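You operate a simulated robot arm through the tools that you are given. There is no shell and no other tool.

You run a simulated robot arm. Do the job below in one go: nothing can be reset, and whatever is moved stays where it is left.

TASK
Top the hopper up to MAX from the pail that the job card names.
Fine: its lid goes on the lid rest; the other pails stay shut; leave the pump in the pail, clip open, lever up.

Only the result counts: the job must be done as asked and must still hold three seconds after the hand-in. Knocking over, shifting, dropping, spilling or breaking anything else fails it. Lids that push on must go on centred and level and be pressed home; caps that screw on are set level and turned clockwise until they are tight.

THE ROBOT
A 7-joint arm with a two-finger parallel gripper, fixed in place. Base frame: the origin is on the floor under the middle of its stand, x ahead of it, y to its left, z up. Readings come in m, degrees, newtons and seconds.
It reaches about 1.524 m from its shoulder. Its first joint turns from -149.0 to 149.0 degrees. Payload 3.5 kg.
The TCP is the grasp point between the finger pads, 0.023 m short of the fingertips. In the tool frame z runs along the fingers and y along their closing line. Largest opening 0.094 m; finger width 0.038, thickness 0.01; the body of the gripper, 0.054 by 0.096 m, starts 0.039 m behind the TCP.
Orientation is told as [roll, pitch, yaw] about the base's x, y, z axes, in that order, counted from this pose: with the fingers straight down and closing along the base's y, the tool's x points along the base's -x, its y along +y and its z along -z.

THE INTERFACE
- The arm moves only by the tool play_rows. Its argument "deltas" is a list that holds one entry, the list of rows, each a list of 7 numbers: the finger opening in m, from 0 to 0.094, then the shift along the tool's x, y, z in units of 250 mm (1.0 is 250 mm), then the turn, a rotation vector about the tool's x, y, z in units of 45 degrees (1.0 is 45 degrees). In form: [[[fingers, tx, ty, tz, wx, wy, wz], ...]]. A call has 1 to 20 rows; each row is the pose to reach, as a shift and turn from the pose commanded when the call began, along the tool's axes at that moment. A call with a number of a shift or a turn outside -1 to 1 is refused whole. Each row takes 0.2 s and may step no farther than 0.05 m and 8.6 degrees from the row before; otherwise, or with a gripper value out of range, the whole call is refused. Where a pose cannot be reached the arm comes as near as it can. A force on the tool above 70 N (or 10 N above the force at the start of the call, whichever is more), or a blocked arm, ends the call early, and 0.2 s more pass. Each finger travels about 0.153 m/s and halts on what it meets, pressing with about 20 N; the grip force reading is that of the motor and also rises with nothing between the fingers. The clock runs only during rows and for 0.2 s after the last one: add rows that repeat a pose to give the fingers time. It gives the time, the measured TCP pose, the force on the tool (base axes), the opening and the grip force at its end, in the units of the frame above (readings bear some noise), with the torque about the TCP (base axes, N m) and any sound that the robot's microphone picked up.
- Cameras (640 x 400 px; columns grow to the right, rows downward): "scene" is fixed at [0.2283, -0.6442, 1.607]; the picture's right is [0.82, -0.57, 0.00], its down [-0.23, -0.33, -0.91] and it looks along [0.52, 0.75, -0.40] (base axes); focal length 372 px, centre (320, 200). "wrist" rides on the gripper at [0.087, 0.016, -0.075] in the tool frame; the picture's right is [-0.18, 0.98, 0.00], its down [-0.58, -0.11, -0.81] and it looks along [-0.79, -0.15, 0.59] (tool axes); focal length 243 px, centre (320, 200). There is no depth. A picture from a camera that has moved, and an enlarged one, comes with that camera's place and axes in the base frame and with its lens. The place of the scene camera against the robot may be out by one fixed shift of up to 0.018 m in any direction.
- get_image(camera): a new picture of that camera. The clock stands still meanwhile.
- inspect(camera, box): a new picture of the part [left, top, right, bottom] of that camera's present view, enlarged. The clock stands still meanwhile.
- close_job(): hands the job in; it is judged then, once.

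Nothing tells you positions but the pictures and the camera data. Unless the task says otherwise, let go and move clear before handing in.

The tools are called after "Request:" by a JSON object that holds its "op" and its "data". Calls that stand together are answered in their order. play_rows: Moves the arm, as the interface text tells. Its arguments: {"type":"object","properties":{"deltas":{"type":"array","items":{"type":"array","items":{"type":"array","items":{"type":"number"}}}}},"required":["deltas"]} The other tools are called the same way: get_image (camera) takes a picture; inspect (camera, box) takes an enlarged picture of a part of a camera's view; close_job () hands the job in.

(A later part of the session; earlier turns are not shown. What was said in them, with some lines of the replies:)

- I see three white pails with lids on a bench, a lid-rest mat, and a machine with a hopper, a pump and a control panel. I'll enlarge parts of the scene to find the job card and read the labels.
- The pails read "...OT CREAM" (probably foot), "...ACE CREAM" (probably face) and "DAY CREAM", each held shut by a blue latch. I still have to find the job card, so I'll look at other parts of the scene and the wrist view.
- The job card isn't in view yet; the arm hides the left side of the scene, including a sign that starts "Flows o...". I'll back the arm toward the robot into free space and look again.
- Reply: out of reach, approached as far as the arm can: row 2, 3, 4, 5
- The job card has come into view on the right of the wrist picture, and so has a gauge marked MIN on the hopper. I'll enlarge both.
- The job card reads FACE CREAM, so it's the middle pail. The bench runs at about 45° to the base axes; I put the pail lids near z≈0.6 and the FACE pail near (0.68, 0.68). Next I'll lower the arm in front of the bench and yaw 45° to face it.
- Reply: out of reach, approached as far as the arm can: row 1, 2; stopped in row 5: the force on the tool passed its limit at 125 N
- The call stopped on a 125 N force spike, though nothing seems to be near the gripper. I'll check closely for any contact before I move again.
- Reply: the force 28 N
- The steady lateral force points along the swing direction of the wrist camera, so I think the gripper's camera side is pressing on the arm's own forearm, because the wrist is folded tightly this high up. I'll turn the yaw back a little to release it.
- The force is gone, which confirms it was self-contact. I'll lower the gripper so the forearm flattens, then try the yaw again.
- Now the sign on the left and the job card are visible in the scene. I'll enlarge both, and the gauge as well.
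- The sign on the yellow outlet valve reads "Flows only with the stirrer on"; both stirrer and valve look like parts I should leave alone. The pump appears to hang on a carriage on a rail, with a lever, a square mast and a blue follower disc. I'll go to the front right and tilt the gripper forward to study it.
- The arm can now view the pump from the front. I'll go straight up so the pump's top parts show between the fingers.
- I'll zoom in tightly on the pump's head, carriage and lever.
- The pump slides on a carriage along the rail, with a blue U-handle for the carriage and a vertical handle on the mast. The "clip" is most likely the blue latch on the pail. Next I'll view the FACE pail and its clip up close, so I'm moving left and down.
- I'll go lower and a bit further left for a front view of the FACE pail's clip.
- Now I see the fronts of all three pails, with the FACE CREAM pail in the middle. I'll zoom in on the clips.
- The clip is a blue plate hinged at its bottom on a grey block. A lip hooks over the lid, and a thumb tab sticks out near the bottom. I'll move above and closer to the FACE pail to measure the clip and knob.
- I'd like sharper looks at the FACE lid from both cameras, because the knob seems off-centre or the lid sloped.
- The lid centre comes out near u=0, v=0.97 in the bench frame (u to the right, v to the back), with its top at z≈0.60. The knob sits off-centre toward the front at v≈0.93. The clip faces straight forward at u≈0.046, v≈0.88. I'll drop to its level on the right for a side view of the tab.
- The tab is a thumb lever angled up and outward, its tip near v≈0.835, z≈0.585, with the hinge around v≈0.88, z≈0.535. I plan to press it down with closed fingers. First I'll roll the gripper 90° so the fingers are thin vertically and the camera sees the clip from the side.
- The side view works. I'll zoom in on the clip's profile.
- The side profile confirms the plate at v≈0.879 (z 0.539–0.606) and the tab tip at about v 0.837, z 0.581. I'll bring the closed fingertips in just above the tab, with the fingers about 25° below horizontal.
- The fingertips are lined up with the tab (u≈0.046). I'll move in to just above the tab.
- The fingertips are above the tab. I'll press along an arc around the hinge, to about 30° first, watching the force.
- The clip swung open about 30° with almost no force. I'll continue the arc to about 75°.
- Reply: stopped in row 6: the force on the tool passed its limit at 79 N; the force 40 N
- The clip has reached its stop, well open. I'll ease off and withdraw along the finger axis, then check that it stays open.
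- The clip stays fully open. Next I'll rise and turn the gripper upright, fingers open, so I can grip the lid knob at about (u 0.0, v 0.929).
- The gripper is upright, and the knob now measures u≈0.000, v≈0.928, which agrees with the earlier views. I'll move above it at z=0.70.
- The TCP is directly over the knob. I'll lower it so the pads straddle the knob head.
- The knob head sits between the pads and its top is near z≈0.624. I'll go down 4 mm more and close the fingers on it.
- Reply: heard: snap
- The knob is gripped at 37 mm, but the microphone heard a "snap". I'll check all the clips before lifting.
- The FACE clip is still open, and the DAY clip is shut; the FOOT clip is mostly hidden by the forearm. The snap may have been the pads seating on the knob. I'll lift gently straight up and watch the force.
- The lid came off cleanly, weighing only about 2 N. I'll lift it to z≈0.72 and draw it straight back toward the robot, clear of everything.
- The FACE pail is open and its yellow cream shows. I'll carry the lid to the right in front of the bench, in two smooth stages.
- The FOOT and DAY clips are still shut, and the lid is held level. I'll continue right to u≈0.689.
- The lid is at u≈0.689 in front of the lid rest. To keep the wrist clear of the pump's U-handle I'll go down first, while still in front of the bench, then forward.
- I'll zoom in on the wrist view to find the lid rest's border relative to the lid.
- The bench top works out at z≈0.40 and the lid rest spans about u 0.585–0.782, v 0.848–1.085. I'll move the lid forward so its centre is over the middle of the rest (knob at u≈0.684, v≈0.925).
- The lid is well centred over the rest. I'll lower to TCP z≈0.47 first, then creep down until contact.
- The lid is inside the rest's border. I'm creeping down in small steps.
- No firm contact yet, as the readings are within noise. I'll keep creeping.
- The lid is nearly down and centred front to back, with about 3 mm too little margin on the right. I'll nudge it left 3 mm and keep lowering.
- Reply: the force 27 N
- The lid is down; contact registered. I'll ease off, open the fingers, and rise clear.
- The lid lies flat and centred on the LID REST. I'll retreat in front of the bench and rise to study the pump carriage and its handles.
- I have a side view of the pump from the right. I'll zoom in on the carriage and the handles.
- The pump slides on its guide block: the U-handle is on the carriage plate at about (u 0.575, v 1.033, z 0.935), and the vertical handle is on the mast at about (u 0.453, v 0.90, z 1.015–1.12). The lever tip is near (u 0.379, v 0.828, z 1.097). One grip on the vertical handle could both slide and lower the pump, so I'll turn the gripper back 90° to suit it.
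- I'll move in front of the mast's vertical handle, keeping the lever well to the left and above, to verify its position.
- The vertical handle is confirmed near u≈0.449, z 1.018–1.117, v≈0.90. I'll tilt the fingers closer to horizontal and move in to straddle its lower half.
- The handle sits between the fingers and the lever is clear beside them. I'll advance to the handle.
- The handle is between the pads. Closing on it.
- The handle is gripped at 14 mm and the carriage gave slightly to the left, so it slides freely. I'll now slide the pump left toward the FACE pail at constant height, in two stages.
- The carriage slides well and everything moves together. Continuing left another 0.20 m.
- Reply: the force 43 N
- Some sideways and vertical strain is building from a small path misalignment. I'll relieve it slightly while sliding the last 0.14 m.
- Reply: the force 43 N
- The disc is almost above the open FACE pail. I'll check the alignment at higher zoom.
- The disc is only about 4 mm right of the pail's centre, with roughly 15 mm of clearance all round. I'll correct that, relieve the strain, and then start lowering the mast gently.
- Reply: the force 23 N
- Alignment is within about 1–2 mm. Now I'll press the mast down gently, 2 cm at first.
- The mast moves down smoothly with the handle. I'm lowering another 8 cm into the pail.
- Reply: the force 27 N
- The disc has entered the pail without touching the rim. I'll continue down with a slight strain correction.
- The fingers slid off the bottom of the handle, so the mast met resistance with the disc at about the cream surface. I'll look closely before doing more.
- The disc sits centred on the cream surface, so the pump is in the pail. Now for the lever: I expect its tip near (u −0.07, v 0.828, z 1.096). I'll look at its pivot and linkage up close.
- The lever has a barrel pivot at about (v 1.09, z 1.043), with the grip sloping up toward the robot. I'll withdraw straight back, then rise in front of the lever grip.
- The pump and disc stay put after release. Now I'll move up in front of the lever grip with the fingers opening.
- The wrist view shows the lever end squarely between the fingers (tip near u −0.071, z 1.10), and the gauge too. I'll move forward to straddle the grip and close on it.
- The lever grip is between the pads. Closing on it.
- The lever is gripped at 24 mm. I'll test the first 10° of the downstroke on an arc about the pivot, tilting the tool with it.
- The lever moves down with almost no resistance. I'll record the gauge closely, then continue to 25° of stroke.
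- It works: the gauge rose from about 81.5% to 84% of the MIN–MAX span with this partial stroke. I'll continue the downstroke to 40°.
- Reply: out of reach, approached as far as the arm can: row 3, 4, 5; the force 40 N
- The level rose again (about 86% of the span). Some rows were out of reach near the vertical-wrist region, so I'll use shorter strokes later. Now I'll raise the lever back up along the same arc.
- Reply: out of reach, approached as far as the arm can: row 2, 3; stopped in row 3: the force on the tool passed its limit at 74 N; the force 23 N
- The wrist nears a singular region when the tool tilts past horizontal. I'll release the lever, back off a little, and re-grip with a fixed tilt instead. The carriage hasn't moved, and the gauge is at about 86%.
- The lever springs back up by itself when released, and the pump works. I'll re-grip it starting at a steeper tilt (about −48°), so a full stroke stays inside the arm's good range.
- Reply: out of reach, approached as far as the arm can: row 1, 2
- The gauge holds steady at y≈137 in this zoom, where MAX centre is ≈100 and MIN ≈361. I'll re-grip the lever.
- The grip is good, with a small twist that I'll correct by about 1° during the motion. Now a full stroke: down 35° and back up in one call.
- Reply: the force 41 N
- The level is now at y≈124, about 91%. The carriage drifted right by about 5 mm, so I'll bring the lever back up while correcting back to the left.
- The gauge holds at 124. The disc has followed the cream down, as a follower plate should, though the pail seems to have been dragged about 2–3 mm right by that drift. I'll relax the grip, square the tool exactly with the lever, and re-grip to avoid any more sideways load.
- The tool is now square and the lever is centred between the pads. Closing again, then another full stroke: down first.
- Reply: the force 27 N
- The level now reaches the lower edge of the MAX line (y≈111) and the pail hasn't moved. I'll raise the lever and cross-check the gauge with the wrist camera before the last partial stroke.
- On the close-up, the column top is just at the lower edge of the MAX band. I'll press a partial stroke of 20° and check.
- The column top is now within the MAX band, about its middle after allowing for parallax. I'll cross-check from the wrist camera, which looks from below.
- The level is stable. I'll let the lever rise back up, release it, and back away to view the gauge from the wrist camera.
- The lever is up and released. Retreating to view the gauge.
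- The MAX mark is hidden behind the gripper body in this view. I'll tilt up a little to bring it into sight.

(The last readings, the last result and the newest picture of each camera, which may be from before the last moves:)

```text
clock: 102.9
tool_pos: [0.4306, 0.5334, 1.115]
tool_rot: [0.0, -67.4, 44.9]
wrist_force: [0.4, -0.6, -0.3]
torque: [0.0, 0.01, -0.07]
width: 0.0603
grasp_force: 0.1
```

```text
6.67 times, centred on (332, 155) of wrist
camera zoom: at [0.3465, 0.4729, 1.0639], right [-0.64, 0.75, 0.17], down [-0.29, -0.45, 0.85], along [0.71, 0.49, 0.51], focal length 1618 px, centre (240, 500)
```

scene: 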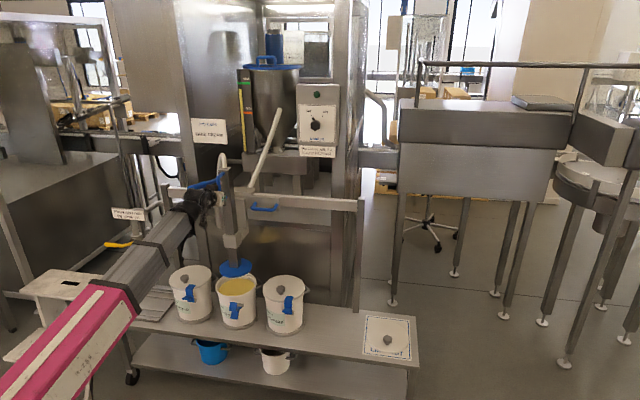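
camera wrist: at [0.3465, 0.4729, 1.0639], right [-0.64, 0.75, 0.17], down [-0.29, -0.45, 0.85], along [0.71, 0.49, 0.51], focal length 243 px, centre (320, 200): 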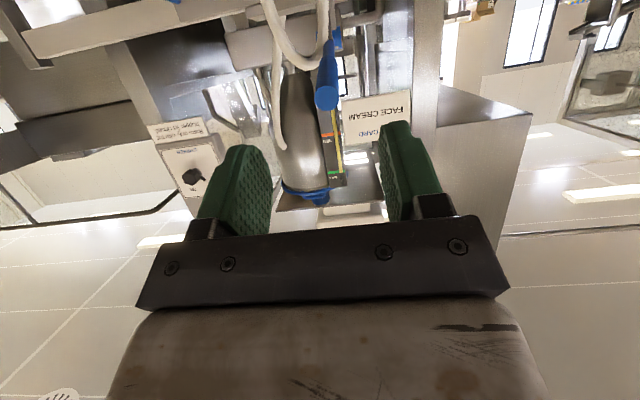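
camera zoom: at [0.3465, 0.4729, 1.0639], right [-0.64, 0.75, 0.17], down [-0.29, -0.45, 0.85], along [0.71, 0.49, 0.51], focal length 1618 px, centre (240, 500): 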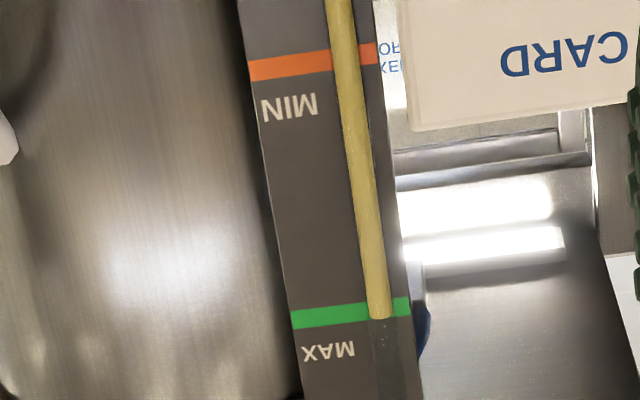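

From above the level reads about 35% up the MAX band; from below, about 90%. Correcting for parallax puts the true level almost exactly at the band's centre, so pumping is done. I'll back the arm farther away and inspect the whole scene.

Request:
{"op": "play_rows", "data": {"deltas": [[[0.06, 0.051, 0, -0.123, 0, 0, 0], [0.06, 0.103, 0, -0.246, 0, 0, 0], [0.06, 0.154, 0, -0.369, 0, 0, 0], [0.06, 0.154, 0, -0.369, 0, 0, 0]]]}}

Request:
{"op": "get_image", "data": {"camera": "scene"}}

Request:
{"op": "inspect", "data": {"camera": "scene", "box": [150, 160, 310, 340]}}

Request:
{"op": "inspect", "data": {"camera": "scene", "box": [200, 255, 310, 335]}}

Request:
{"op": "inspect", "data": {"camera": "scene", "box": [340, 300, 440, 370]}}

Request:
{"op": "inspect", "data": {"camera": "scene", "box": [225, 55, 345, 165]}}

```text
clock: 103.9
tool_pos: [0.3674, 0.4714, 1.1234]
tool_rot: [-0.2, -67.5, 44.9]
wrist_force: [-0.2, 0.6, -0.5]
torque: [0.0, 0.01, -0.03]
width: 0.06
grasp_force: 0.1
out of reach, approached as far as the arm can: row 3, 4
```

```text
taken
```

scene: 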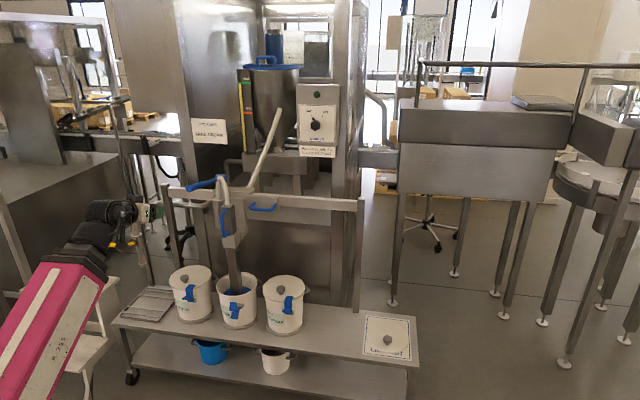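

```text
2.22 times, centred on (230, 250) of scene
camera zoom: at [0.2283, -0.6442, 1.607], right [0.82, -0.57, 0.0], down [-0.23, -0.33, -0.91], along [0.52, 0.75, -0.4], focal length 826 px, centre (520, 89)
```

zoom: 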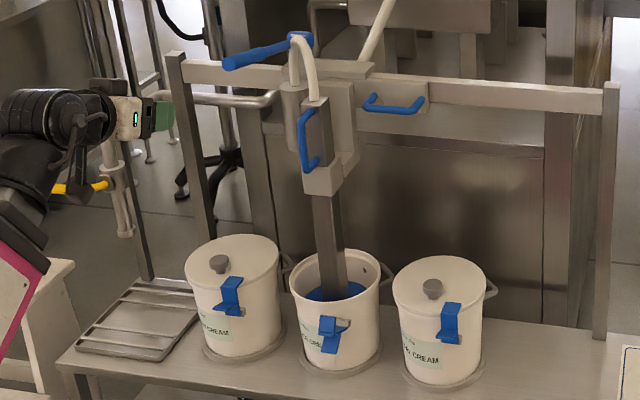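

```text
5.00 times, centred on (255, 295) of scene
camera zoom: at [0.2283, -0.6442, 1.607], right [0.82, -0.57, 0.0], down [-0.23, -0.33, -0.91], along [0.52, 0.75, -0.4], focal length 1858 px, centre (645, -275)
```

zoom: 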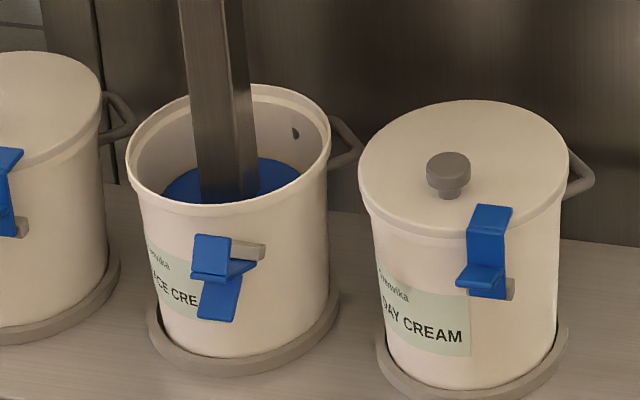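

```text
5.71 times, centred on (390, 335) of scene
camera zoom: at [0.2283, -0.6442, 1.607], right [0.82, -0.57, 0.0], down [-0.23, -0.33, -0.91], along [0.52, 0.75, -0.4], focal length 2124 px, centre (-80, -571)
```

zoom: 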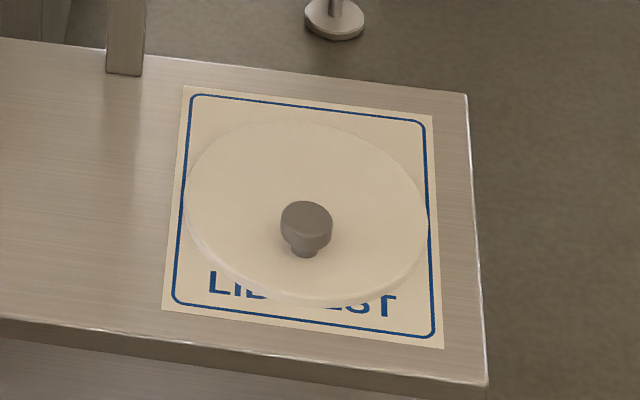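

```text
3.64 times, centred on (285, 110) of scene
camera zoom: at [0.2283, -0.6442, 1.607], right [0.82, -0.57, 0.0], down [-0.23, -0.33, -0.91], along [0.52, 0.75, -0.4], focal length 1352 px, centre (447, 527)
```

zoom: 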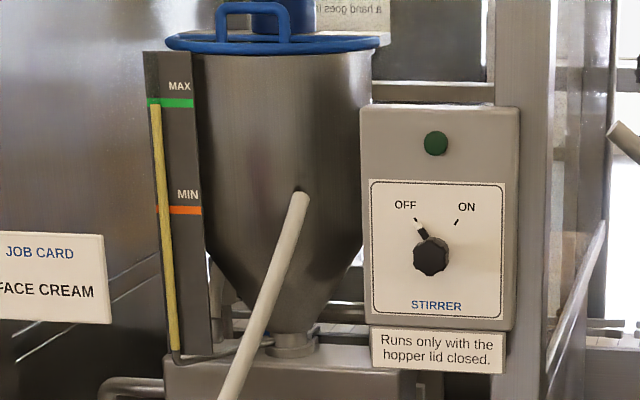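

Everything checks out: the hopper reads MAX and holds, and the FACE pail's lid lies flat on the rest. The pump is in the pail with its clip open and lever up, the other pails are shut, and the arm is clear. Handing in.

Request:
{"op": "close_job", "data": {}}

```text
The job is handed in.
```

The job card named FACE CREAM, so I topped the hopper up from that pail, and I have handed the job in. The tool confirmed only that it was received.

- **Hopper:** the gauge reads MAX. The view from above put the level a little low in the MAX band and the view from below a little high. Corrected for parallax, it sits almost at the band's centre. It held steady over the last few seconds I watched.
- **Lid:** it lies flat and centred on the LID REST.
- **Pump:** it is in the FACE pail, with the pail's clip open and the lever back up.
- **Other pails:** the FOOT and DAY pails are still shut and were not touched.
- **Stirrer and outlet valve:** I left both alone.

**Pail shift:** the FACE pail moved about 2–3 mm to the right while I was pumping. I corrected the cause, and it did not move again. It is still standing in its ring.

**Force stop:** early on, a call stopped at 125 N. The gripper seems to have pressed on the arm's own forearm; the force vanished when I turned it back, and nothing else was touched.
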